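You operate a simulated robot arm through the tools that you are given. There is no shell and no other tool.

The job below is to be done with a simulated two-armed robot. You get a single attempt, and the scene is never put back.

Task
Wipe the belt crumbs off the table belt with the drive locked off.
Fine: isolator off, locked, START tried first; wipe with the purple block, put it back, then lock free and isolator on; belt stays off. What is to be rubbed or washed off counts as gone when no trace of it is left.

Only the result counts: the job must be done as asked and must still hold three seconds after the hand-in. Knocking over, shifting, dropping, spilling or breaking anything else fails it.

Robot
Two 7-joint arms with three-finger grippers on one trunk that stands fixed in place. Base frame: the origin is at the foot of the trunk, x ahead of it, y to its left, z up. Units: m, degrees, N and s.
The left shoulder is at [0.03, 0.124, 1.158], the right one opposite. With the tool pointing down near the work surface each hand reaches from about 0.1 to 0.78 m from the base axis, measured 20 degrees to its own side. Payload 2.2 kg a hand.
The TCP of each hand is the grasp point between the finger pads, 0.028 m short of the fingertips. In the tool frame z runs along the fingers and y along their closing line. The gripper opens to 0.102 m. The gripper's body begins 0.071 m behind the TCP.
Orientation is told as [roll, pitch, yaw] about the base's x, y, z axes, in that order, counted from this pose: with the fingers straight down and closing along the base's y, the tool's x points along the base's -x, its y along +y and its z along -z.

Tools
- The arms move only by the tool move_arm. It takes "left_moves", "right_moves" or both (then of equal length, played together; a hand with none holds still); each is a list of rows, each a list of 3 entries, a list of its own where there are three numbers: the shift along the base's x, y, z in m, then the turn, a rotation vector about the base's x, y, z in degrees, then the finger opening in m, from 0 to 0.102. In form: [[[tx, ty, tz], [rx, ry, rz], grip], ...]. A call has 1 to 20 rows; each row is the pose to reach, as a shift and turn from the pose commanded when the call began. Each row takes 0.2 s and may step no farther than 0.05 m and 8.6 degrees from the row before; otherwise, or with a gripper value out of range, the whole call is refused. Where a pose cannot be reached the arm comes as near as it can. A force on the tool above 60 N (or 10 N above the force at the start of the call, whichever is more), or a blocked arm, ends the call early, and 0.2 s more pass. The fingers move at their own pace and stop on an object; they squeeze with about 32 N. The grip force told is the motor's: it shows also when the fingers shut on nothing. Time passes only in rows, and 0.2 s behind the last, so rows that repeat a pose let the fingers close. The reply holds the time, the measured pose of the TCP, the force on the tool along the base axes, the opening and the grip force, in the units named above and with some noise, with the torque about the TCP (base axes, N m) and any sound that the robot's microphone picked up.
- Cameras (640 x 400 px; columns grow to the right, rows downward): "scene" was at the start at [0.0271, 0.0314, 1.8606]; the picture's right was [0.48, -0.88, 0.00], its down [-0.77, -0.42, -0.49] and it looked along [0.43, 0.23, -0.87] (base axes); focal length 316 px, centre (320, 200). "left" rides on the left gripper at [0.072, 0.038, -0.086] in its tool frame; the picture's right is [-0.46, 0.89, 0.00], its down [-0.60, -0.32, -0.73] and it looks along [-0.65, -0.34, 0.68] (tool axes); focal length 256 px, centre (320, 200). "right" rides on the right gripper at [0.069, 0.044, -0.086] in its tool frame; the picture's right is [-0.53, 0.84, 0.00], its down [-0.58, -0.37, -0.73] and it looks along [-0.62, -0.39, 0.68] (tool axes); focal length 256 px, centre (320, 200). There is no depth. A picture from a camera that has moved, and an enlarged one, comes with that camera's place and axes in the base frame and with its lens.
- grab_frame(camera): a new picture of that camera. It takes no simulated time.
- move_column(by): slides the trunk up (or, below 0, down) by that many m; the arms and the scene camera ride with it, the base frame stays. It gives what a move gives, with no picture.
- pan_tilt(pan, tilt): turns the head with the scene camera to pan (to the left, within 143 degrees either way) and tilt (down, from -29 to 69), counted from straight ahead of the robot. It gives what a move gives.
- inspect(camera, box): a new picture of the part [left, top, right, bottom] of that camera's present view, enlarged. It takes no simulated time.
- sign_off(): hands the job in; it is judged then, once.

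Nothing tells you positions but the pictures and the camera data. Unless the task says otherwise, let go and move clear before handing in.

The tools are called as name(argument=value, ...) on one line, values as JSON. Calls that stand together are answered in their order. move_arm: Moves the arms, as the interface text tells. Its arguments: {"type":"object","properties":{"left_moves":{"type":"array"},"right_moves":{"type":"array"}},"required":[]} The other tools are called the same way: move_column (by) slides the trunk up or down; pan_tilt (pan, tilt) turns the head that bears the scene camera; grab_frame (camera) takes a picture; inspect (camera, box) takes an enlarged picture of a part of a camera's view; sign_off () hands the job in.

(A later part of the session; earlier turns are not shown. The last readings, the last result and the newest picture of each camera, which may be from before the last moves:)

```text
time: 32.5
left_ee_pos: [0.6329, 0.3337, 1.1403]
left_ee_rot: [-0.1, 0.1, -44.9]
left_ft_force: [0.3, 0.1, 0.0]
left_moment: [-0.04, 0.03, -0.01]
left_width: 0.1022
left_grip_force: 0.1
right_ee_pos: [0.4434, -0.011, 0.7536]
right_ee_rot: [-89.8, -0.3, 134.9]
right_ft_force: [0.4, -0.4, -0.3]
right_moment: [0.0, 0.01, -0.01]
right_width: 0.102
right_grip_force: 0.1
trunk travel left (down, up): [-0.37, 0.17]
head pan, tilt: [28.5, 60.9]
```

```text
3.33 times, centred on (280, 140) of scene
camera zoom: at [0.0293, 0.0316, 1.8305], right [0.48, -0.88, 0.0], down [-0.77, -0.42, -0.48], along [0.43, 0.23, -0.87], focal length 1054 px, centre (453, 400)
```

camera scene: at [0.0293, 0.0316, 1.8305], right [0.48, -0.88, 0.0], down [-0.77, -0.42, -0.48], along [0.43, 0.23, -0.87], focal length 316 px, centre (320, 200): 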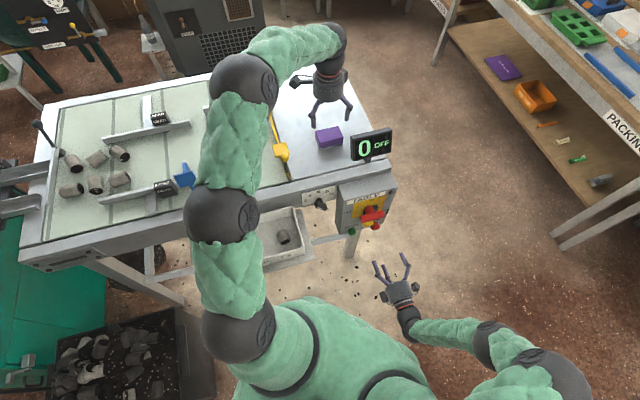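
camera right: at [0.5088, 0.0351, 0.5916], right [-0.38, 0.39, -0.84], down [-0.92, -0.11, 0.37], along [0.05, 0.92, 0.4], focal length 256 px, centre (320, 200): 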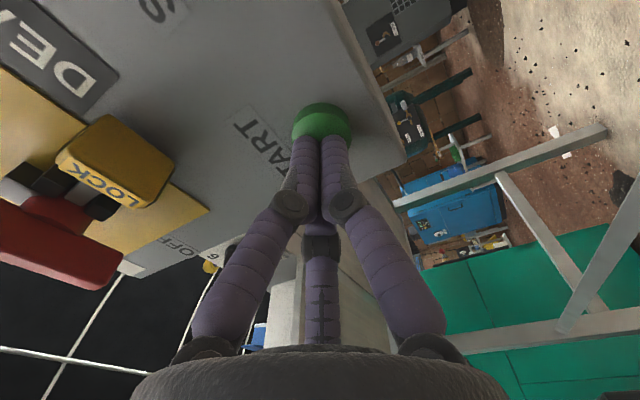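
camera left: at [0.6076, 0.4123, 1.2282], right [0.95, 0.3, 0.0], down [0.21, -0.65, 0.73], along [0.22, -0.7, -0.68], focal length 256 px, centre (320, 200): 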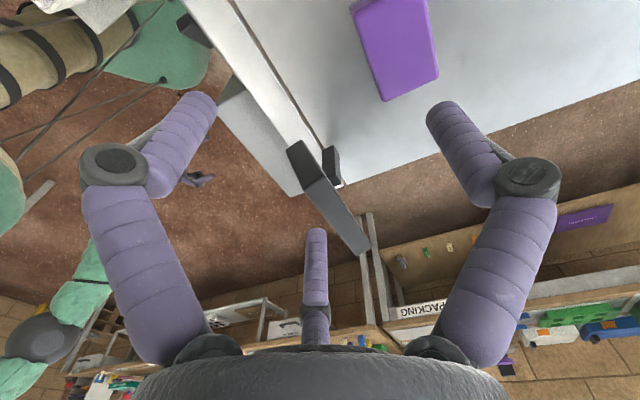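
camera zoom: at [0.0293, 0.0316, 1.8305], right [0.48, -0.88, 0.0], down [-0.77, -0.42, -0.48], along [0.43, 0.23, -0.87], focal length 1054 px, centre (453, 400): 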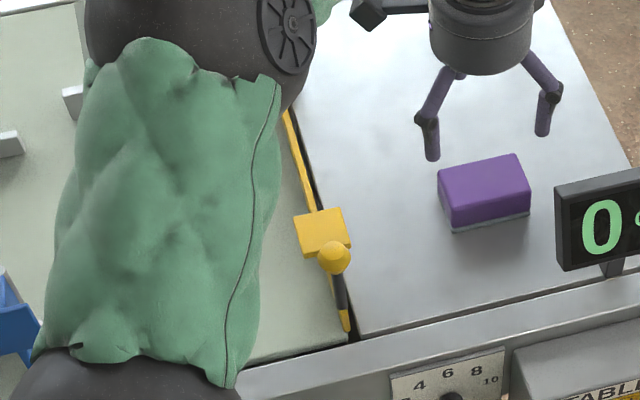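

Combining views, the plate top is at z ≈ 0.922 and the block spans u 0.199–0.287, w 0.724–0.781, top z ≈ 0.964, turned about −2.4°. I'll centre the left hand above it (biased for the one-behind/two-in-front finger layout) and look again before descending.

move_arm(left_moves=[[[0.02, 0.006, -0.02], [0, 0, -1.2], 0.102], [[0.04, 0.012, -0.045], [0, 0, -2.4], 0.102], [[0.0597, 0.0188, -0.075], [0, 0, -2.4], 0.102], [[0.0597, 0.0188, -0.1], [0, 0, -2.4], 0.102]])

grab_frame(camera="left")

inspect(camera="scene", box=[290, 90, 370, 170])

```text
time: 33.5
left_ee_pos: [0.6935, 0.3535, 1.044]
left_ee_rot: [0.0, 0.0, -47.2]
left_ft_force: [0.3, -0.8, 0.5]
left_moment: [-0.01, -0.02, -0.02]
left_width: 0.102
left_grip_force: 0.0
right_ee_pos: [0.4414, -0.0112, 0.7536]
right_ee_rot: [-89.9, -0.2, 134.8]
right_ft_force: [-0.1, -0.1, 1.2]
right_moment: [-0.01, 0.01, 0.02]
right_width: 0.102
right_grip_force: 0.0
trunk travel left (down, up): [-0.37, 0.17]
head pan, tilt: [28.5, 60.9]
```

```text
taken
camera left: at [0.6713, 0.4318, 1.1315], right [0.97, 0.26, 0.0], down [0.18, -0.66, 0.73], along [0.19, -0.71, -0.68], focal length 256 px, centre (320, 200)
```

left: 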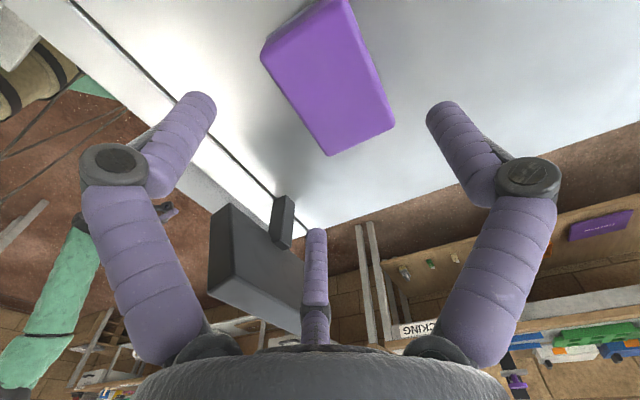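

```text
5.00 times, centred on (330, 130) of scene
camera zoom: at [0.0263, 0.0313, 1.8306], right [0.48, -0.88, 0.0], down [-0.77, -0.42, -0.49], along [0.43, 0.23, -0.87], focal length 1582 px, centre (270, 550)
```

zoom: 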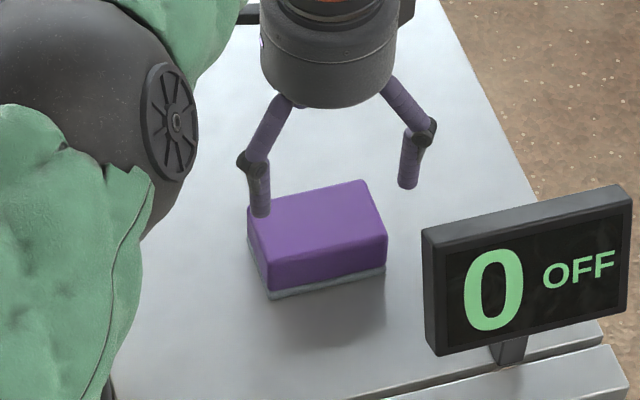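

The hand is right above the block and clear of the display. I'll zoom once more to pin down the block's edges and rotation relative to the fingers.

inspect(camera="left", box=[240, 0, 440, 170])

```text
2.35 times, centred on (340, 85) of left
camera zoom: at [0.6713, 0.4318, 1.1315], right [0.97, 0.26, 0.0], down [0.18, -0.66, 0.73], along [0.19, -0.71, -0.68], focal length 602 px, centre (273, 471)
```

zoom: 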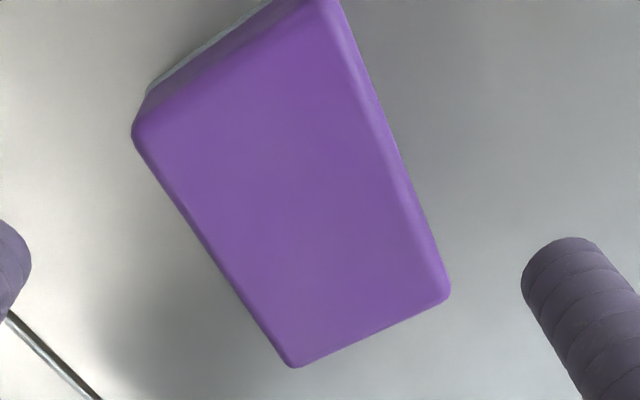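

Block centre refined to u 0.241, w 0.751, rotation about −1°. I'll make the small correction and descend over it in steps.

move_arm(left_moves=[[[-0.0023, -0.0016, -0.02], [0, 0, 1.2], 0.102], [[-0.0023, -0.0016, -0.045], [0, 0, 1.2], 0.102], [[-0.0023, -0.0016, -0.065], [0, 0, 1.2], 0.102], [[-0.0023, -0.0016, -0.079], [0, 0, 1.2], 0.102]])

grab_frame(camera="left")

inspect(camera="scene", box=[290, 90, 370, 170])

```text
time: 34.5
left_ee_pos: [0.6885, 0.3515, 0.9629]
left_ee_rot: [0.0, 0.0, -46.1]
left_ft_force: [0.4, -0.1, 0.2]
left_moment: [-0.01, 0.01, -0.05]
left_width: 0.102
left_grip_force: 0.1
right_ee_pos: [0.4417, -0.0108, 0.7535]
right_ee_rot: [-89.8, -0.3, 134.9]
right_ft_force: [0.5, 1.0, 0.3]
right_moment: [0.0, 0.0, -0.01]
right_width: 0.1022
right_grip_force: 0.2
trunk travel left (down, up): [-0.37, 0.17]
head pan, tilt: [28.5, 60.9]
```

```text
taken
camera left: at [0.6663, 0.4292, 1.0509], right [0.96, 0.28, 0.0], down [0.19, -0.65, 0.73], along [0.2, -0.7, -0.68], focal length 256 px, centre (320, 200)
```

left: 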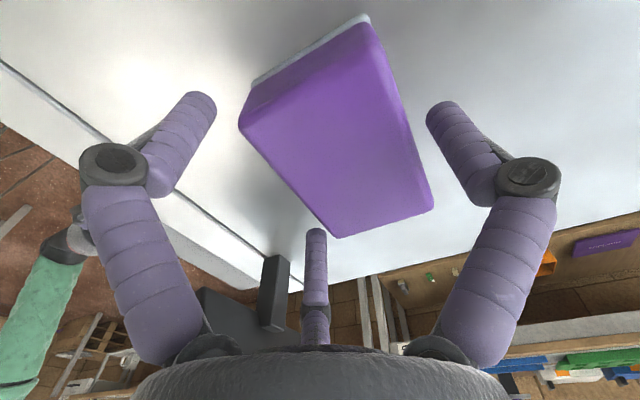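

```text
5.00 times, centred on (330, 130) of scene
camera zoom: at [0.0276, 0.0314, 1.8305], right [0.48, -0.88, 0.0], down [-0.77, -0.42, -0.49], along [0.43, 0.23, -0.87], focal length 1582 px, centre (270, 550)
```

zoom: 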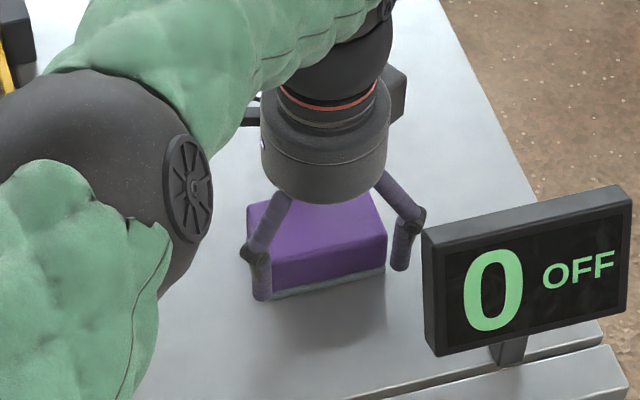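

The fingers surround the block with clearance on all sides. I'll go 5 mm lower with a small centring correction, then close.

move_arm(left_moves=[[[0.0025, 0.0004, -0.005], [0, 0, 0], 0.102], [[0.0025, 0.0004, -0.005], [0, 0, 0], 0.092], [[0.0025, 0.0004, -0.005], [0, 0, 0], 0.08], [[0.0025, 0.0004, -0.005], [0, 0, 0], 0.06], [[0.0025, 0.0004, -0.005], [0, 0, 0], 0.04], [[0.0025, 0.0004, -0.005], [0, 0, 0], 0.03]])

grab_frame(camera="left")

inspect(camera="scene", box=[290, 90, 370, 170])

```text
time: 35.9
left_ee_pos: [0.6929, 0.3501, 0.9596]
left_ee_rot: [0.2, 0.0, -46.1]
left_ft_force: [0.0, 0.8, 3.5]
left_moment: [0.11, -0.06, 0.0]
left_width: 0.0829
left_grip_force: 31.8
right_ee_pos: [0.443, -0.0118, 0.754]
right_ee_rot: [-89.9, -0.2, 134.9]
right_ft_force: [0.0, 0.3, -0.2]
right_moment: [-0.01, 0.01, 0.04]
right_width: 0.1018
right_grip_force: 0.0
trunk travel left (down, up): [-0.37, 0.17]
head pan, tilt: [28.5, 60.9]
```

```text
taken
camera left: at [0.6689, 0.4297, 1.0473], right [0.96, 0.28, 0.0], down [0.19, -0.66, 0.73], along [0.2, -0.7, -0.68], focal length 256 px, centre (320, 200)
```

left: 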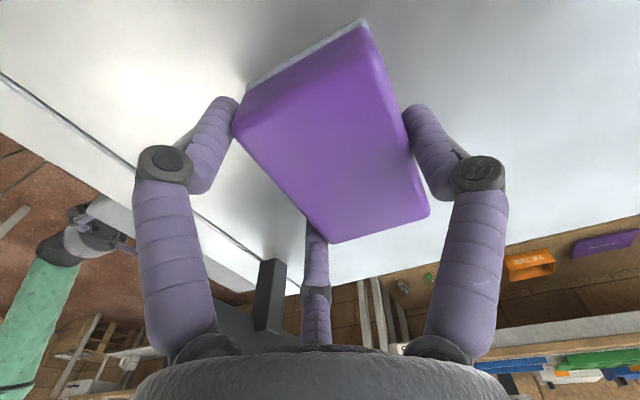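

```text
5.00 times, centred on (330, 130) of scene
camera zoom: at [0.0267, 0.0312, 1.8306], right [0.48, -0.88, 0.0], down [-0.77, -0.42, -0.49], along [0.43, 0.23, -0.87], focal length 1582 px, centre (270, 550)
```

zoom: 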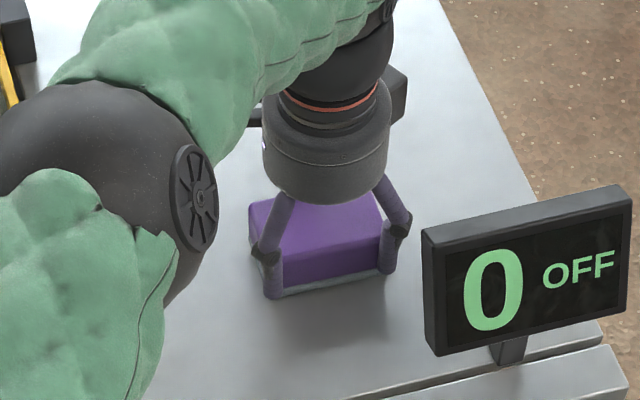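

The block is held (opening 0.083, 32 N) with almost no net load, at hand pose (0.6929, 0.3501, 0.9596), yaw −46.1 — I'll return exactly there later. Now lift gently and check it comes along.

move_arm(left_moves=[[[0, 0, 0.01], [0, 0, 0], 0.03], [[0, 0, 0.025], [0, 0, 0], 0.03], [[0, 0, 0.05], [0, 0, 0], 0.03], [[0, 0, 0.08], [0, 0, 0], 0.03], [[0, 0, 0.11], [0, 0, 0], 0.03]])

grab_frame(camera="left")

grab_frame(camera="scene")

```text
time: 37.1
left_ee_pos: [0.6896, 0.35, 1.0683]
left_ee_rot: [-0.1, 0.0, -46.0]
left_ft_force: [-0.9, 0.4, -1.0]
left_moment: [0.02, -0.03, -0.04]
left_width: 0.0826
left_grip_force: 32.0
right_ee_pos: [0.4423, -0.0123, 0.7532]
right_ee_rot: [-89.9, -0.2, 135.0]
right_ft_force: [-0.7, 0.7, 0.4]
right_moment: [0.01, 0.01, 0.02]
right_width: 0.1021
right_grip_force: 0.1
trunk travel left (down, up): [-0.37, 0.17]
head pan, tilt: [28.5, 60.9]
```

```text
taken
camera left: at [0.6673, 0.429, 1.1549], right [0.96, 0.28, 0.0], down [0.19, -0.66, 0.73], along [0.2, -0.7, -0.68], focal length 256 px, centre (320, 200)
```

left: 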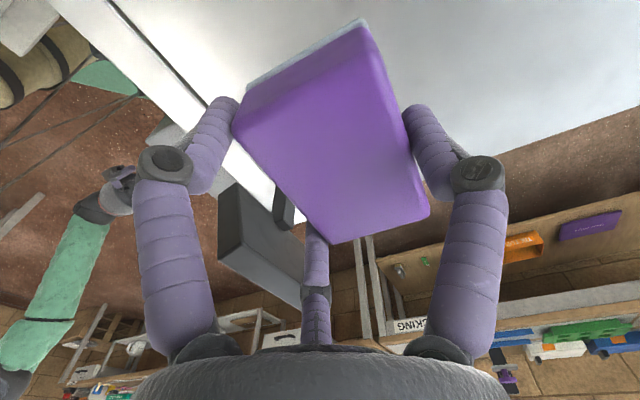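

```text
taken
camera scene: at [0.0264, 0.0311, 1.8306], right [0.48, -0.88, 0.0], down [-0.77, -0.42, -0.49], along [0.43, 0.23, -0.87], focal length 316 px, centre (320, 200)
```

scene: 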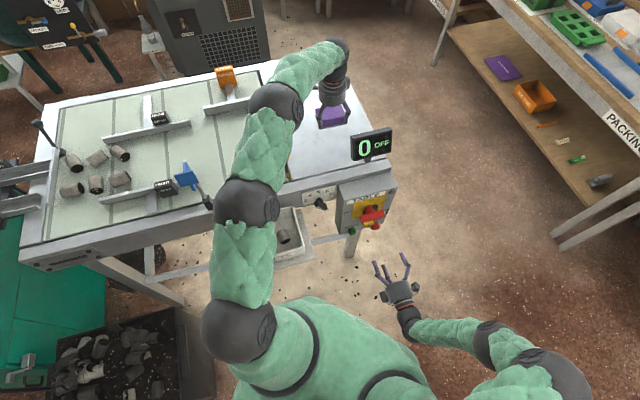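

The block is lifted cleanly. The crumbs lie at u −0.10…0, w 0.745…0.83 on the belt (z ≈ 0.92), with a yellow tab at u ≈ 0.035–0.08, w ≈ 0.72 and a ball lever to keep clear of. I'll carry the block over the crumb area, staying high.

move_arm(left_moves=[[[-0.024, 0.034, 0.005], [0, 0, 0], 0.03], [[-0.049, 0.069, 0.005], [0, 0, 0], 0.03], [[-0.074, 0.103, 0.005], [0, 0, 0], 0.03], [[-0.099, 0.137, 0.005], [0, 0, 0], 0.03], [[-0.124, 0.172, 0.005], [0, 0, 0], 0.03], [[-0.149, 0.206, 0.005], [0, 0, 0], 0.03], [[-0.1732, 0.2404, 0.005], [0, 0, 0], 0.03]])

grab_frame(camera="left")

grab_frame(camera="scene")

inspect(camera="scene", box=[160, 70, 340, 220])

```text
time: 38.7
left_ee_pos: [0.5193, 0.5901, 1.0767]
left_ee_rot: [0.0, -0.1, -46.3]
left_ft_force: [0.4, 0.5, 0.0]
left_moment: [-0.02, 0.02, 0.02]
left_width: 0.0829
left_grip_force: 31.8
right_ee_pos: [0.4422, -0.0126, 0.7539]
right_ee_rot: [-89.8, -0.2, 134.9]
right_ft_force: [-0.6, -0.6, 0.0]
right_moment: [0.01, 0.01, 0.02]
right_width: 0.102
right_grip_force: 0.0
trunk travel left (down, up): [-0.37, 0.17]
head pan, tilt: [28.5, 60.9]
```

```text
taken
camera left: at [0.4961, 0.6688, 1.1636], right [0.96, 0.28, 0.0], down [0.19, -0.65, 0.73], along [0.2, -0.7, -0.68], focal length 256 px, centre (320, 200)
```

left: 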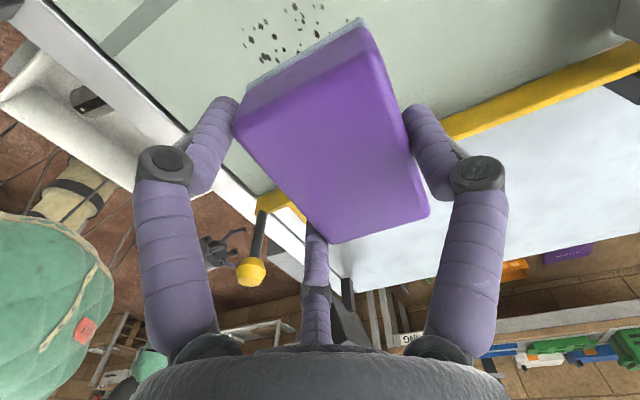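

```text
taken
camera scene: at [0.0263, 0.0325, 1.8306], right [0.48, -0.88, 0.0], down [-0.77, -0.42, -0.49], along [0.43, 0.23, -0.87], focal length 316 px, centre (320, 200)
```

scene: 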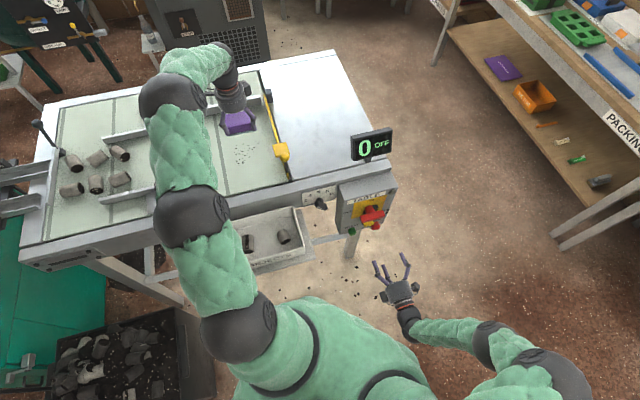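

```text
2.67 times, centred on (250, 145) of scene
camera zoom: at [0.0263, 0.0325, 1.8306], right [0.48, -0.88, 0.0], down [-0.77, -0.42, -0.49], along [0.43, 0.23, -0.87], focal length 844 px, centre (507, 347)
```

zoom: 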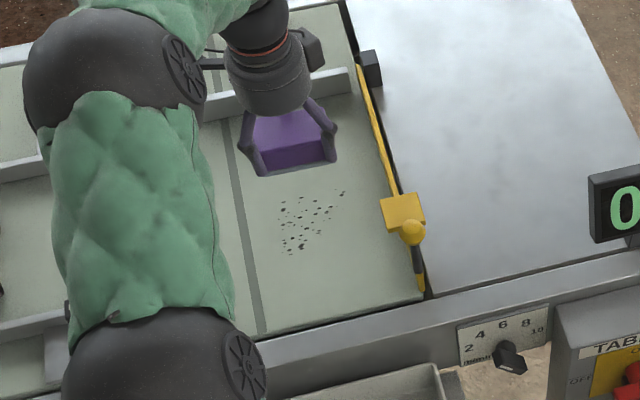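

The crumbs are in clear view (u −0.106…−0.003, w 0.742…0.84) and the block hangs just above them. I'll lower it near to the belt, then feel for contact.

move_arm(left_moves=[[[0, 0, -0.03], [0, 0, 0], 0.03], [[0, 0, -0.06], [0, 0, 0], 0.03], [[0, 0, -0.09], [0, 0, 0], 0.03], [[0, 0, -0.106], [0, 0, 0], 0.03], [[0, 0, -0.112], [0, 0, 0], 0.03], [[0, 0, -0.115], [0, 0, 0], 0.03]])

inspect(camera="scene", box=[160, 70, 340, 220])

```text
time: 40.1
left_ee_pos: [0.5193, 0.5907, 0.9592]
left_ee_rot: [0.1, 0.0, -46.1]
left_ft_force: [-0.9, -0.6, 3.8]
left_moment: [0.03, -0.12, 0.01]
left_width: 0.0827
left_grip_force: 32.1
right_ee_pos: [0.443, -0.0119, 0.7532]
right_ee_rot: [-90.0, -0.3, 135.0]
right_ft_force: [-0.7, 0.1, 0.8]
right_moment: [0.0, 0.0, 0.02]
right_width: 0.1019
right_grip_force: 0.1
trunk travel left (down, up): [-0.37, 0.17]
head pan, tilt: [28.5, 60.9]
```

```text
2.67 times, centred on (250, 145) of scene
camera zoom: at [0.0266, 0.0308, 1.8306], right [0.48, -0.88, 0.0], down [-0.77, -0.42, -0.49], along [0.43, 0.23, -0.87], focal length 844 px, centre (507, 347)
```

zoom: 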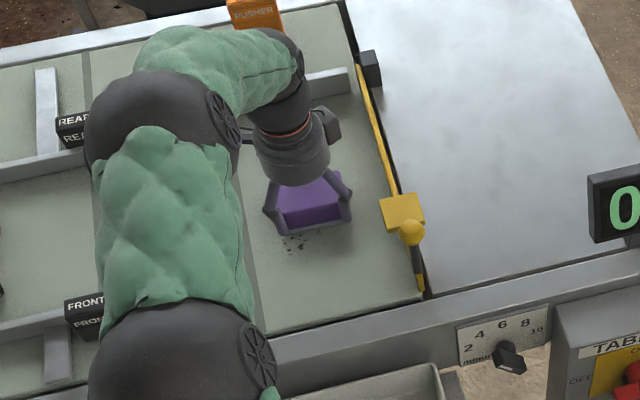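

Contact with the belt is light (3.8 N), at the same level as the plate. I'll press a few millimetres and wipe in strokes across the crumb patch.

move_arm(left_moves=[[[0, 0, -0.002], [0, 0, 0], 0.03], [[0.0099, 0.0099, -0.002], [0, 0, 0], 0.03], [[0.0191, 0.0191, -0.002], [0, 0, 0], 0.03], [[0.0332, 0.0049, -0.002], [0, 0, 0], 0.03], [[0.0191, 0.0191, -0.002], [0, 0, 0], 0.03], [[0.0049, 0.0332, -0.002], [0, 0, 0], 0.03], [[-0.0021, 0.0403, -0.002], [0, 0, 0], 0.03], [[-0.0127, 0.0297, -0.002], [0, 0, 0], 0.03], [[-0.0212, 0.0212, -0.002], [0, 0, 0], 0.03], [[-0.0071, 0.0071, -0.002], [0, 0, 0], 0.03]])

inspect(camera="scene", box=[200, 100, 320, 200])

grab_frame(camera="left")

```text
time: 42.3
left_ee_pos: [0.5107, 0.5992, 0.9578]
left_ee_rot: [0.0, 0.1, -46.1]
left_ft_force: [-12.4, 13.9, 20.9]
left_moment: [0.52, -0.19, 0.42]
left_width: 0.0836
left_grip_force: 31.6
right_ee_pos: [0.4416, -0.0118, 0.7557]
right_ee_rot: [-89.8, -0.2, 135.0]
right_ft_force: [0.1, 0.8, -0.1]
right_moment: [0.01, 0.0, -0.02]
right_width: 0.1021
right_grip_force: 0.0
trunk travel left (down, up): [-0.37, 0.17]
head pan, tilt: [28.5, 60.9]
```

```text
4.00 times, centred on (260, 150) of scene
camera zoom: at [0.0235, 0.0305, 1.8307], right [0.48, -0.88, 0.0], down [-0.77, -0.42, -0.49], along [0.43, 0.23, -0.87], focal length 1265 px, centre (560, 400)
```

zoom: 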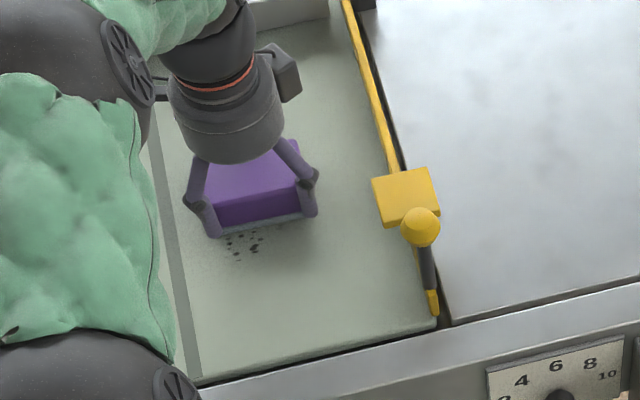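

```text
taken
camera left: at [0.4869, 0.6771, 1.0449], right [0.96, 0.28, 0.0], down [0.19, -0.66, 0.73], along [0.2, -0.7, -0.68], focal length 256 px, centre (320, 200)
```

left: 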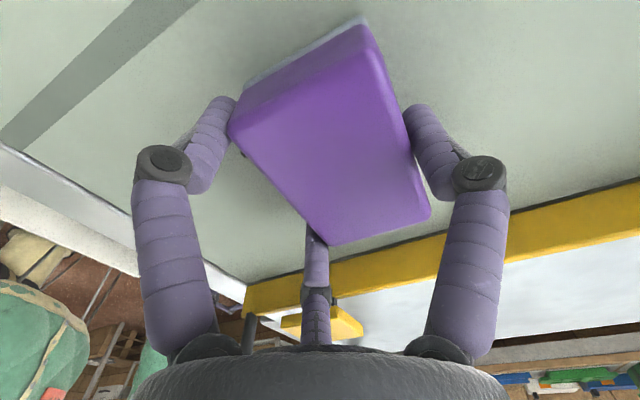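

Wiping works: the swept part is clean, and some crumbs remain in front of the block. I'll continue with strokes over the nearer part.

move_arm(left_moves=[[[0.0085, -0.0085, 0], [0, 0, 0], 0.03], [[0.0177, -0.0177, 0], [0, 0, 0], 0.03], [[0.0092, -0.0262, 0], [0, 0, 0], 0.03], [[-0.0071, -0.0212, 0], [0, 0, 0], 0.03], [[-0.0212, -0.0071, 0], [0, 0, 0], 0.03], [[-0.0283, 0, 0], [0, 0, 0], 0.03], [[-0.0389, -0.0035, 0], [0, 0, 0], 0.03], [[-0.0438, -0.0156, 0], [0, 0, 0], 0.03], [[-0.0297, -0.0297, 0], [0, 0, 0], 0.03], [[-0.0191, -0.0403, 0], [0, 0, 0], 0.03], [[-0.0297, -0.0297, 0], [0, 0, 0], 0.03], [[-0.0438, -0.0156, 0], [0, 0, 0], 0.03], [[-0.0509, -0.0085, 0], [0, 0, 0], 0.03], [[-0.0389, 0.0035, 0], [0, 0, 0], 0.03], [[-0.0247, -0.0106, 0], [0, 0, 0], 0.03], [[-0.0106, -0.0247, 0], [0, 0, 0], 0.03]])

inspect(camera="scene", box=[200, 100, 320, 200])

grab_frame(camera="left")

```text
time: 45.7
left_ee_pos: [0.5032, 0.5716, 0.9568]
left_ee_rot: [0.0, 0.0, -46.1]
left_ft_force: [-0.6, -0.3, 6.4]
left_moment: [-0.03, -0.04, -0.1]
left_width: 0.0827
left_grip_force: 32.0
right_ee_pos: [0.4426, -0.0121, 0.754]
right_ee_rot: [-89.9, -0.3, 134.9]
right_ft_force: [0.4, 0.3, -0.5]
right_moment: [0.0, -0.02, 0.02]
right_width: 0.102
right_grip_force: 0.0
trunk travel left (down, up): [-0.37, 0.17]
head pan, tilt: [28.5, 60.9]
```

```text
4.00 times, centred on (260, 150) of scene
camera zoom: at [0.0266, 0.0306, 1.8306], right [0.48, -0.88, 0.0], down [-0.77, -0.42, -0.49], along [0.43, 0.23, -0.87], focal length 1265 px, centre (560, 400)
```

zoom: 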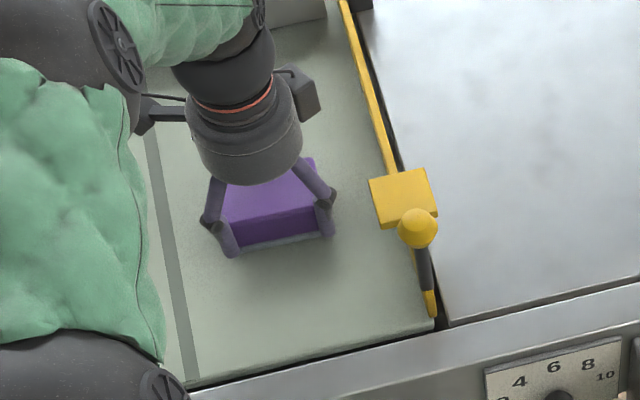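

```text
taken
camera left: at [0.4792, 0.6509, 1.0444], right [0.96, 0.28, 0.0], down [0.19, -0.66, 0.73], along [0.2, -0.7, -0.68], focal length 256 px, centre (320, 200)
```

left: 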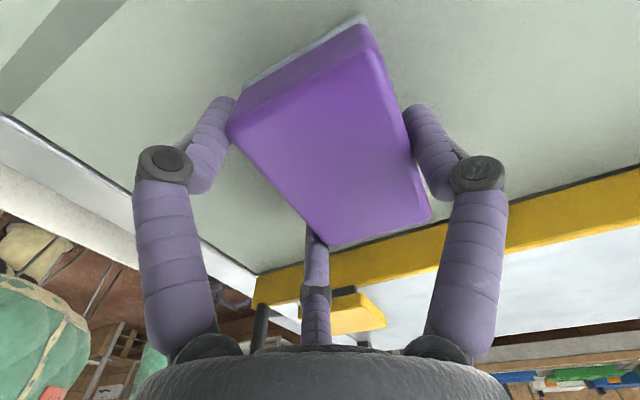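

No crumbs visible in front anymore. I'll lift the block straight up and move it aside a little to inspect the whole patch.

move_arm(left_moves=[[[0, 0, 0.01], [0, 0, 0], 0.03], [[0, 0, 0.04], [0, 0, 0], 0.03], [[0, 0, 0.08], [0, 0, 0], 0.03], [[0, 0, 0.115], [0, 0, 0], 0.03], [[0.035, 0, 0.118], [0, 0, 0], 0.03], [[0.07, -0.02, 0.118], [0, 0, 0], 0.03], [[0.1, -0.05, 0.118], [0, 0, 0], 0.03], [[0.13, -0.085, 0.118], [0, 0, 0], 0.03]])

inspect(camera="scene", box=[200, 90, 300, 190])

grab_frame(camera="scene")

grab_frame(camera="left")

```text
time: 47.5
left_ee_pos: [0.6333, 0.4874, 1.0794]
left_ee_rot: [0.0, 0.1, -46.1]
left_ft_force: [0.2, 0.1, -1.0]
left_moment: [-0.02, 0.02, -0.03]
left_width: 0.0829
left_grip_force: 32.3
right_ee_pos: [0.4427, -0.0115, 0.7534]
right_ee_rot: [-89.8, -0.3, 135.0]
right_ft_force: [0.1, 0.6, 0.5]
right_moment: [0.02, 0.0, 0.02]
right_width: 0.102
right_grip_force: 0.1
trunk travel left (down, up): [-0.37, 0.17]
head pan, tilt: [28.5, 60.9]
```

```text
4.00 times, centred on (250, 140) of scene
camera zoom: at [0.0283, 0.0299, 1.8306], right [0.48, -0.88, 0.0], down [-0.77, -0.42, -0.49], along [0.43, 0.23, -0.87], focal length 1265 px, centre (600, 440)
```

zoom: 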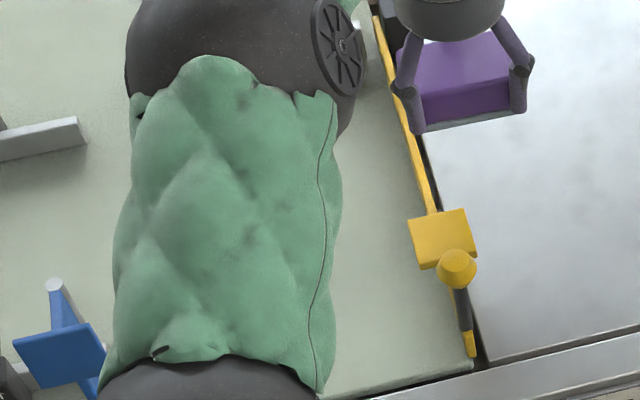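

```text
taken
camera scene: at [0.0283, 0.0299, 1.8306], right [0.48, -0.88, 0.0], down [-0.77, -0.42, -0.49], along [0.43, 0.23, -0.87], focal length 316 px, centre (320, 200)
```

scene: 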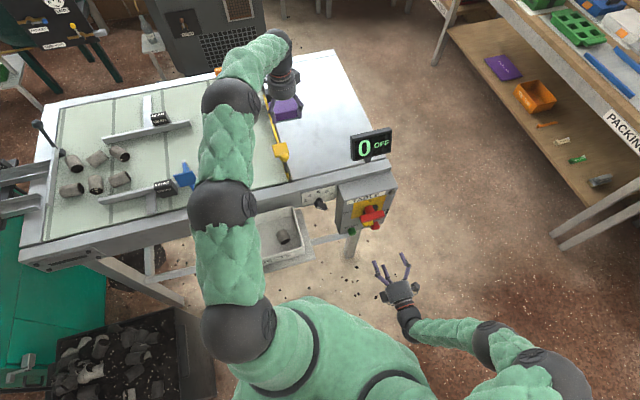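

```text
taken
camera left: at [0.6098, 0.5661, 1.1658], right [0.96, 0.28, 0.0], down [0.19, -0.66, 0.73], along [0.2, -0.7, -0.68], focal length 256 px, centre (320, 200)
```

left: 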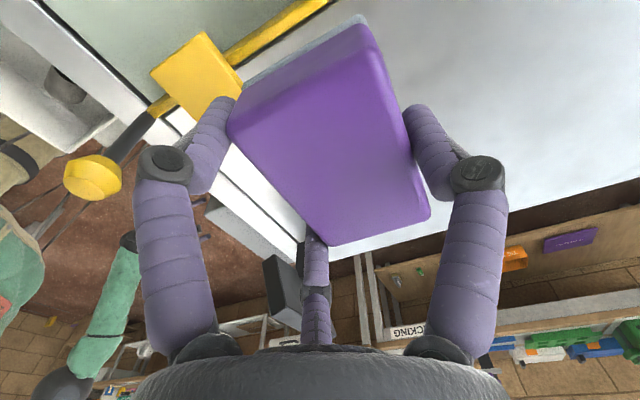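

The forearm now hides the patch from the scene camera; from the earlier hover position it was visible, so I'll go back there to check the belt.

move_arm(left_moves=[[[-0.03, 0.027, 0], [0, 0, 0], 0.03], [[-0.06, 0.054, 0], [0, 0, 0], 0.03], [[-0.09, 0.081, 0], [0, 0, 0], 0.03], [[-0.114, 0.1027, 0], [0, 0, 0], 0.03]])

inspect(camera="scene", box=[205, 110, 285, 190])

grab_frame(camera="left")

inspect(camera="scene", box=[160, 70, 340, 220])

```text
time: 48.5
left_ee_pos: [0.5169, 0.5888, 1.0754]
left_ee_rot: [0.0, 0.0, -46.1]
left_ft_force: [0.4, 0.7, -0.7]
left_moment: [-0.02, 0.01, -0.01]
left_width: 0.0827
left_grip_force: 31.6
right_ee_pos: [0.4416, -0.011, 0.7538]
right_ee_rot: [-89.9, -0.3, 135.0]
right_ft_force: [0.1, -0.4, -1.0]
right_moment: [-0.02, -0.04, -0.04]
right_width: 0.1021
right_grip_force: 0.0
trunk travel left (down, up): [-0.37, 0.17]
head pan, tilt: [28.5, 60.9]
```

```text
5.00 times, centred on (245, 150) of scene
camera zoom: at [0.0265, 0.0317, 1.8306], right [0.48, -0.88, 0.0], down [-0.77, -0.42, -0.49], along [0.43, 0.23, -0.87], focal length 1582 px, centre (695, 450)
```

zoom: 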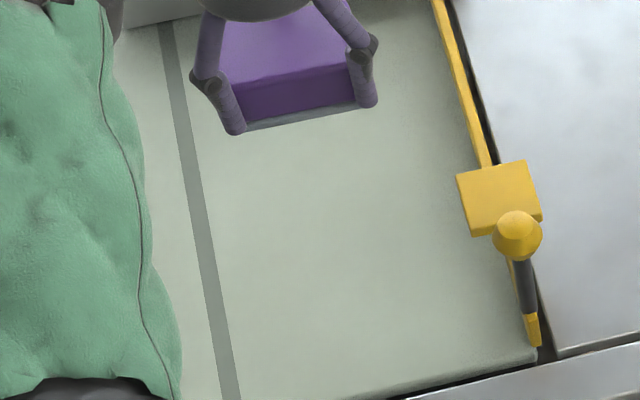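

```text
taken
camera left: at [0.4938, 0.6665, 1.1638], right [0.96, 0.28, 0.0], down [0.19, -0.65, 0.73], along [0.2, -0.7, -0.68], focal length 256 px, centre (320, 200)
```

left: 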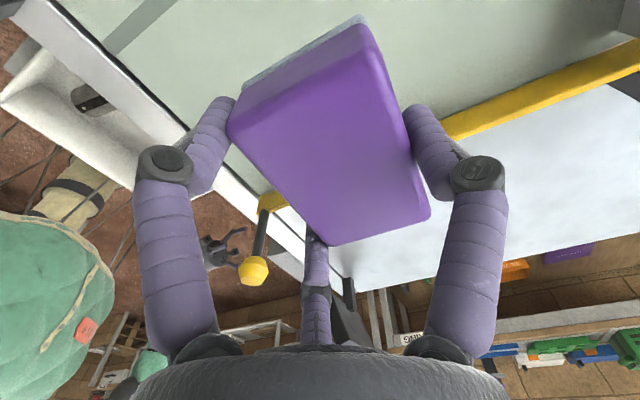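

```text
2.67 times, centred on (250, 145) of scene
camera zoom: at [0.0265, 0.0317, 1.8306], right [0.48, -0.88, 0.0], down [-0.77, -0.42, -0.49], along [0.43, 0.23, -0.87], focal length 844 px, centre (507, 347)
```

zoom: 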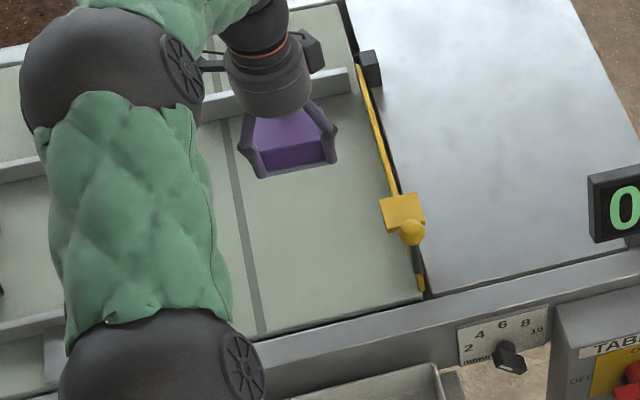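

The belt patch looks clean. I'll check at high magnification for faint traces.

inspect(camera="scene", box=[225, 132, 270, 172])

inspect(camera="left", box=[150, 0, 350, 110])

```text
10.00 times, centred on (248, 152) of scene
camera zoom: at [0.0265, 0.0317, 1.8306], right [0.48, -0.88, 0.0], down [-0.77, -0.42, -0.49], along [0.43, 0.23, -0.87], focal length 3164 px, centre (1045, 680)
```

zoom: 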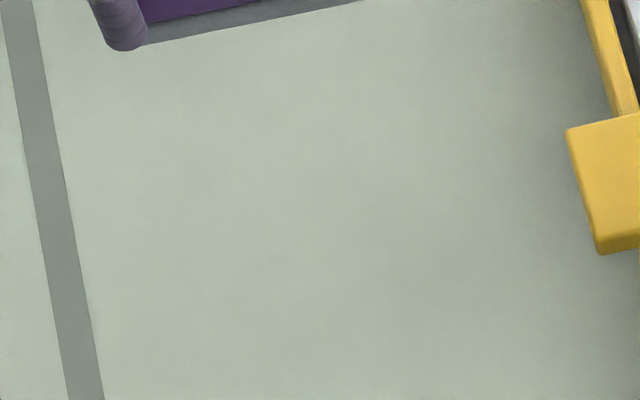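

```text
3.20 times, centred on (250, 55) of left
camera zoom: at [0.4938, 0.6665, 1.1638], right [0.96, 0.28, 0.0], down [0.19, -0.65, 0.73], along [0.2, -0.7, -0.68], focal length 819 px, centre (544, 664)
```

zoom: 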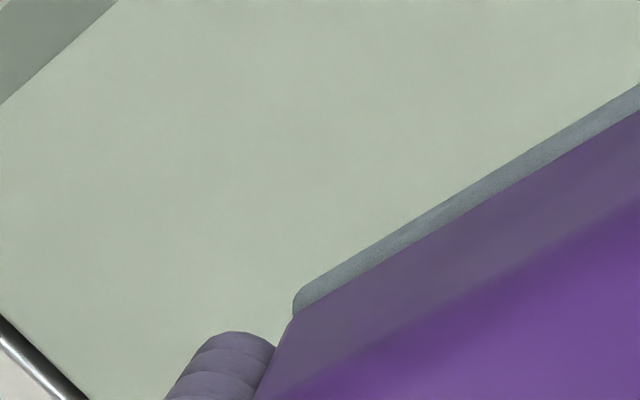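

The belt is spotless. Now I'll carry the block back along the same path to just above its original place.

move_arm(left_moves=[[[0.025, -0.034, 0], [0, 0, 0], 0.03], [[0.05, -0.069, 0], [0, 0, 0], 0.03], [[0.075, -0.103, 0], [0, 0, 0], 0.03], [[0.1, -0.137, 0], [0, 0, 0], 0.03], [[0.125, -0.172, 0], [0, 0, 0], 0.03], [[0.15, -0.206, 0], [0, 0, 0], 0.03], [[0.1749, -0.2405, 0], [0, 0, 0], 0.03], [[0.1749, -0.2405, -0.035], [0, 0, 0], 0.03], [[0.1749, -0.2405, -0.07], [0, 0, 0], 0.03], [[0.1749, -0.2405, -0.095], [0, 0, 0], 0.03]])

grab_frame(camera="left")

inspect(camera="scene", box=[290, 90, 370, 170])

```text
time: 50.7
left_ee_pos: [0.6926, 0.353, 0.9787]
left_ee_rot: [0.1, 0.0, -46.2]
left_ft_force: [-0.5, -0.1, -0.1]
left_moment: [-0.03, 0.01, 0.0]
left_width: 0.0826
left_grip_force: 31.7
right_ee_pos: [0.4428, -0.0116, 0.7554]
right_ee_rot: [-89.8, -0.2, 134.9]
right_ft_force: [-0.2, 0.8, -0.1]
right_moment: [-0.03, -0.02, 0.02]
right_width: 0.1021
right_grip_force: 0.0
trunk travel left (down, up): [-0.37, 0.17]
head pan, tilt: [28.5, 60.9]
```

```text
taken
camera left: at [0.6697, 0.4314, 1.0665], right [0.96, 0.28, 0.0], down [0.19, -0.65, 0.73], along [0.2, -0.7, -0.68], focal length 256 px, centre (320, 200)
```

left: 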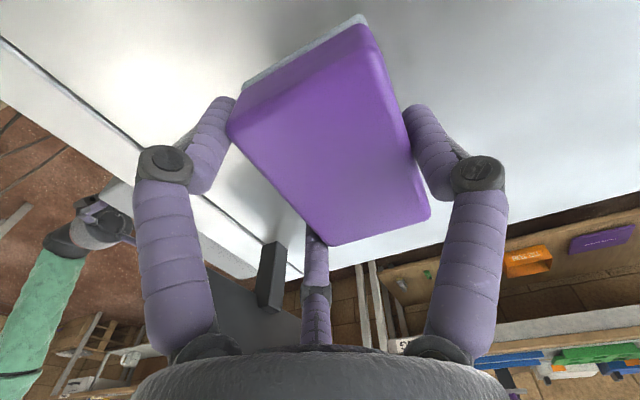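

```text
5.00 times, centred on (330, 130) of scene
camera zoom: at [0.0272, 0.0319, 1.8306], right [0.48, -0.88, 0.0], down [-0.77, -0.42, -0.49], along [0.43, 0.23, -0.87], focal length 1582 px, centre (270, 550)
```

zoom: 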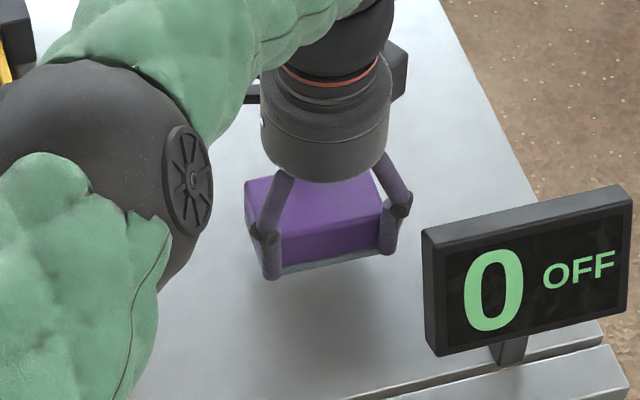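

The block hovers about 2 cm over its original spot. I'll set it down gently.

move_arm(left_moves=[[[0, 0, -0.01], [0, 0, 0], 0.03], [[0, 0, -0.016], [0, 0, 0], 0.03], [[0, 0, -0.019], [0, 0, 0], 0.03], [[0, 0, -0.021], [0, 0, 0], 0.03]])

grab_frame(camera="left")

inspect(camera="scene", box=[290, 90, 370, 170])

```text
time: 51.7
left_ee_pos: [0.6916, 0.353, 0.9584]
left_ee_rot: [0.0, 0.0, -46.1]
left_ft_force: [0.9, 0.4, -1.1]
left_moment: [0.03, 0.02, -0.01]
left_width: 0.0826
left_grip_force: 32.2
right_ee_pos: [0.4408, -0.0122, 0.7536]
right_ee_rot: [-89.9, -0.3, 134.8]
right_ft_force: [-0.4, -0.6, -0.4]
right_moment: [0.03, 0.02, -0.02]
right_width: 0.102
right_grip_force: 0.0
trunk travel left (down, up): [-0.37, 0.17]
head pan, tilt: [28.5, 60.9]
```

```text
taken
camera left: at [0.6692, 0.43, 1.0464], right [0.96, 0.28, 0.0], down [0.19, -0.66, 0.73], along [0.2, -0.7, -0.68], focal length 256 px, centre (320, 200)
```

left: 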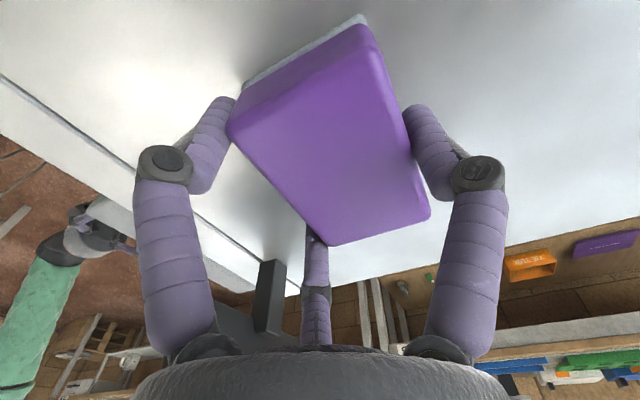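

```text
5.00 times, centred on (330, 130) of scene
camera zoom: at [0.0272, 0.0313, 1.8306], right [0.48, -0.88, 0.0], down [-0.77, -0.42, -0.49], along [0.43, 0.23, -0.87], focal length 1582 px, centre (270, 550)
```

zoom: 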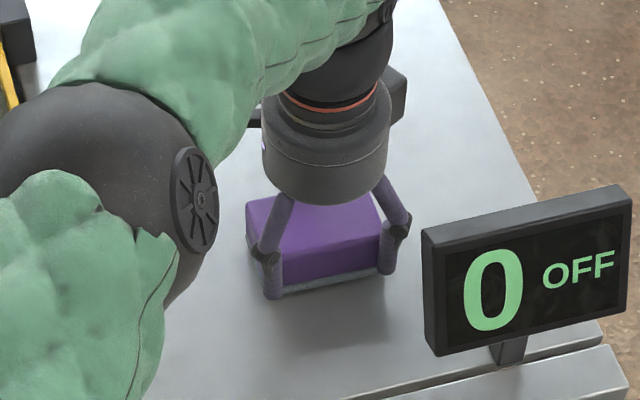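

No contact yet (the block rode up slightly in the grip). I'll lower in 1 mm steps until it touches.

move_arm(left_moves=[[[0, 0, -0.0015], [0, 0, 0], 0.03], [[0, 0, -0.003], [0, 0, 0], 0.03]])

```text
time: 52.3
left_ee_pos: [0.693, 0.3505, 0.9576]
left_ee_rot: [0.0, 0.1, -46.2]
left_ft_force: [-0.8, -0.3, 3.9]
left_moment: [0.13, -0.07, 0.03]
left_width: 0.0829
left_grip_force: 32.3
right_ee_pos: [0.4402, -0.0115, 0.7539]
right_ee_rot: [-90.0, -0.3, 134.9]
right_ft_force: [0.1, -0.6, 0.7]
right_moment: [-0.01, 0.01, 0.01]
right_width: 0.1019
right_grip_force: 0.1
trunk travel left (down, up): [-0.37, 0.17]
head pan, tilt: [28.5, 60.9]
```

Light contact at nearly the same hand pose as when it was picked up. I'll open and rise straight up.

move_arm(left_moves=[[[0, 0, 0.0005], [0, 0, 0], 0.09], [[0, 0, 0.0005], [0, 0, 0], 0.102], [[0, 0, 0.0005], [0, 0, 0], 0.102], [[0, 0, 0.02], [0, 0, 0], 0.102], [[0, 0, 0.05], [0, 0, 0], 0.102], [[0, 0, 0.09], [0, 0, 0], 0.102], [[0, 0, 0.13], [0, 0, 0], 0.102]])

inspect(camera="scene", box=[290, 90, 370, 170])

grab_frame(camera="left")

```text
time: 53.9
left_ee_pos: [0.6903, 0.3501, 1.0854]
left_ee_rot: [0.0, 0.1, -46.1]
left_ft_force: [0.1, -0.2, -0.5]
left_moment: [0.04, -0.06, 0.02]
left_width: 0.1017
left_grip_force: 0.0
right_ee_pos: [0.4414, -0.0118, 0.7533]
right_ee_rot: [-89.9, -0.2, 134.8]
right_ft_force: [-0.5, -0.5, -0.6]
right_moment: [0.03, 0.0, 0.01]
right_width: 0.1018
right_grip_force: 0.0
trunk travel left (down, up): [-0.37, 0.17]
head pan, tilt: [28.5, 60.9]
```

```text
5.00 times, centred on (330, 130) of scene
camera zoom: at [0.0261, 0.031, 1.8306], right [0.48, -0.88, 0.0], down [-0.77, -0.42, -0.49], along [0.43, 0.23, -0.87], focal length 1582 px, centre (270, 550)
```

zoom: 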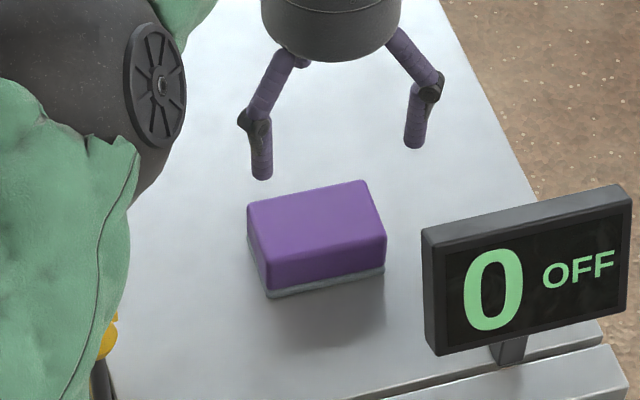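

```text
taken
camera left: at [0.6665, 0.4287, 1.1727], right [0.96, 0.28, 0.0], down [0.19, -0.66, 0.73], along [0.2, -0.7, -0.68], focal length 256 px, centre (320, 200)
```

left: 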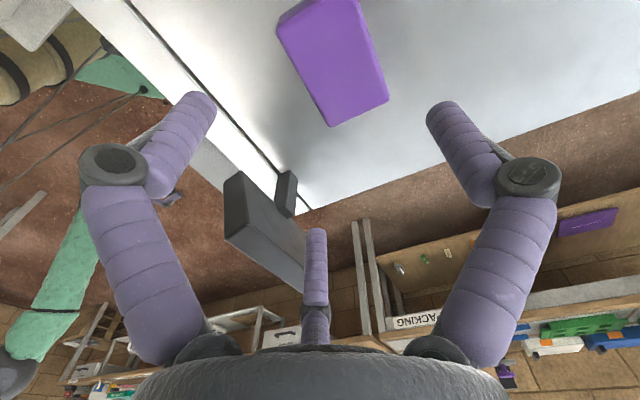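

The block sits in its original place to within a pixel. I'll retract the left hand up and back the way it came, to its viewing place in front of the table.

move_arm(left_moves=[[[0, 0, 0.03], [0, 0, 0], 0.102], [[-0.01, -0.003, 0.06], [0, 0, 0], 0.102], [[-0.05, -0.015, 0.07], [0, 0, 0], 0.102], [[-0.09, -0.03, 0.07], [0, 0, 0], 0.102], [[-0.13, -0.04, 0.07], [0, 0, 0], 0.102], [[-0.17, -0.05, 0.07], [0, 0, 7.6], 0.102], [[-0.21, -0.06, 0.07], [0, 0, 15.3], 0.102], [[-0.25, -0.07, 0.07], [0, 0, 23], 0.102], [[-0.29, -0.08, 0.07], [0, 0, 30.6], 0.102], [[-0.33, -0.085, 0.06], [0, 0, 38.3], 0.102], [[-0.37, -0.09, 0.05], [0, 0, 46], 0.102], [[-0.407, -0.098, 0.04], [0, 0, 46], 0.102]])

grab_frame(camera="scene")

grab_frame(camera="right")

grab_frame(camera="left")

```text
time: 56.5
left_ee_pos: [0.2856, 0.2532, 1.1268]
left_ee_rot: [0.0, 0.0, 0.0]
left_ft_force: [-0.7, -0.1, 0.1]
left_moment: [0.03, -0.02, -0.01]
left_width: 0.1024
left_grip_force: 0.1
right_ee_pos: [0.4403, -0.012, 0.7548]
right_ee_rot: [-89.9, -0.2, 134.9]
right_ft_force: [0.3, -1.1, -0.5]
right_moment: [0.0, 0.0, -0.01]
right_width: 0.1021
right_grip_force: 0.1
trunk travel left (down, up): [-0.37, 0.17]
head pan, tilt: [28.5, 60.9]
```

```text
taken
camera scene: at [0.0256, 0.0309, 1.8306], right [0.48, -0.88, 0.0], down [-0.77, -0.42, -0.49], along [0.43, 0.23, -0.87], focal length 316 px, centre (320, 200)
```

scene: 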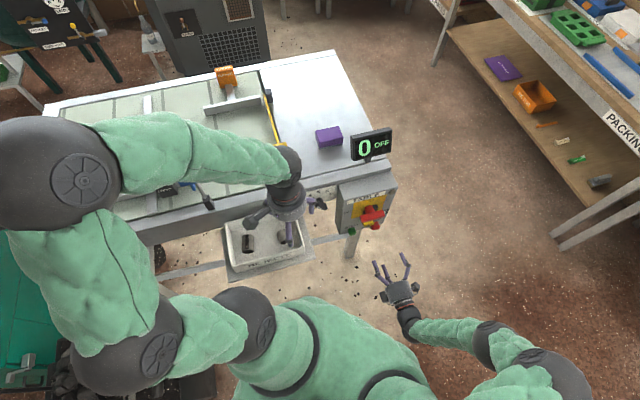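

```text
taken
camera right: at [0.4295, -0.1212, 0.7096], right [-0.38, 0.38, -0.84], down [-0.92, -0.11, 0.37], along [0.05, 0.92, 0.39], focal length 256 px, centre (320, 200)
```

right: 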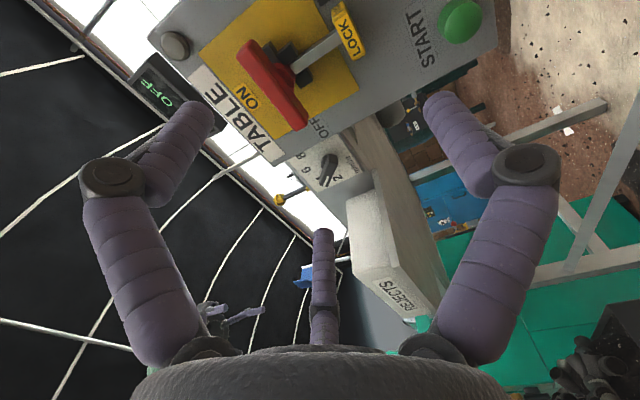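

```text
taken
camera left: at [0.2124, 0.2903, 1.2145], right [0.47, 0.89, 0.0], down [0.6, -0.32, 0.73], along [0.65, -0.34, -0.68], focal length 256 px, centre (320, 200)
```

left: 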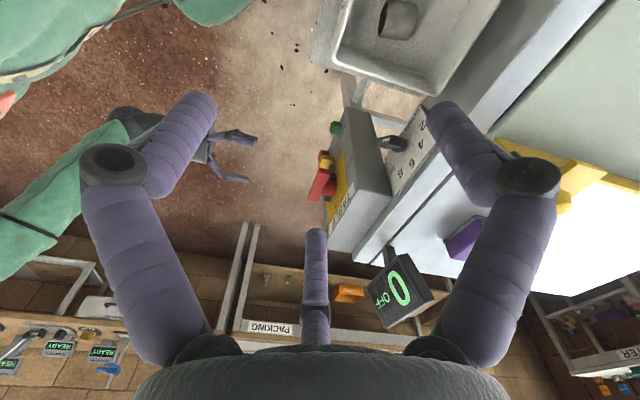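

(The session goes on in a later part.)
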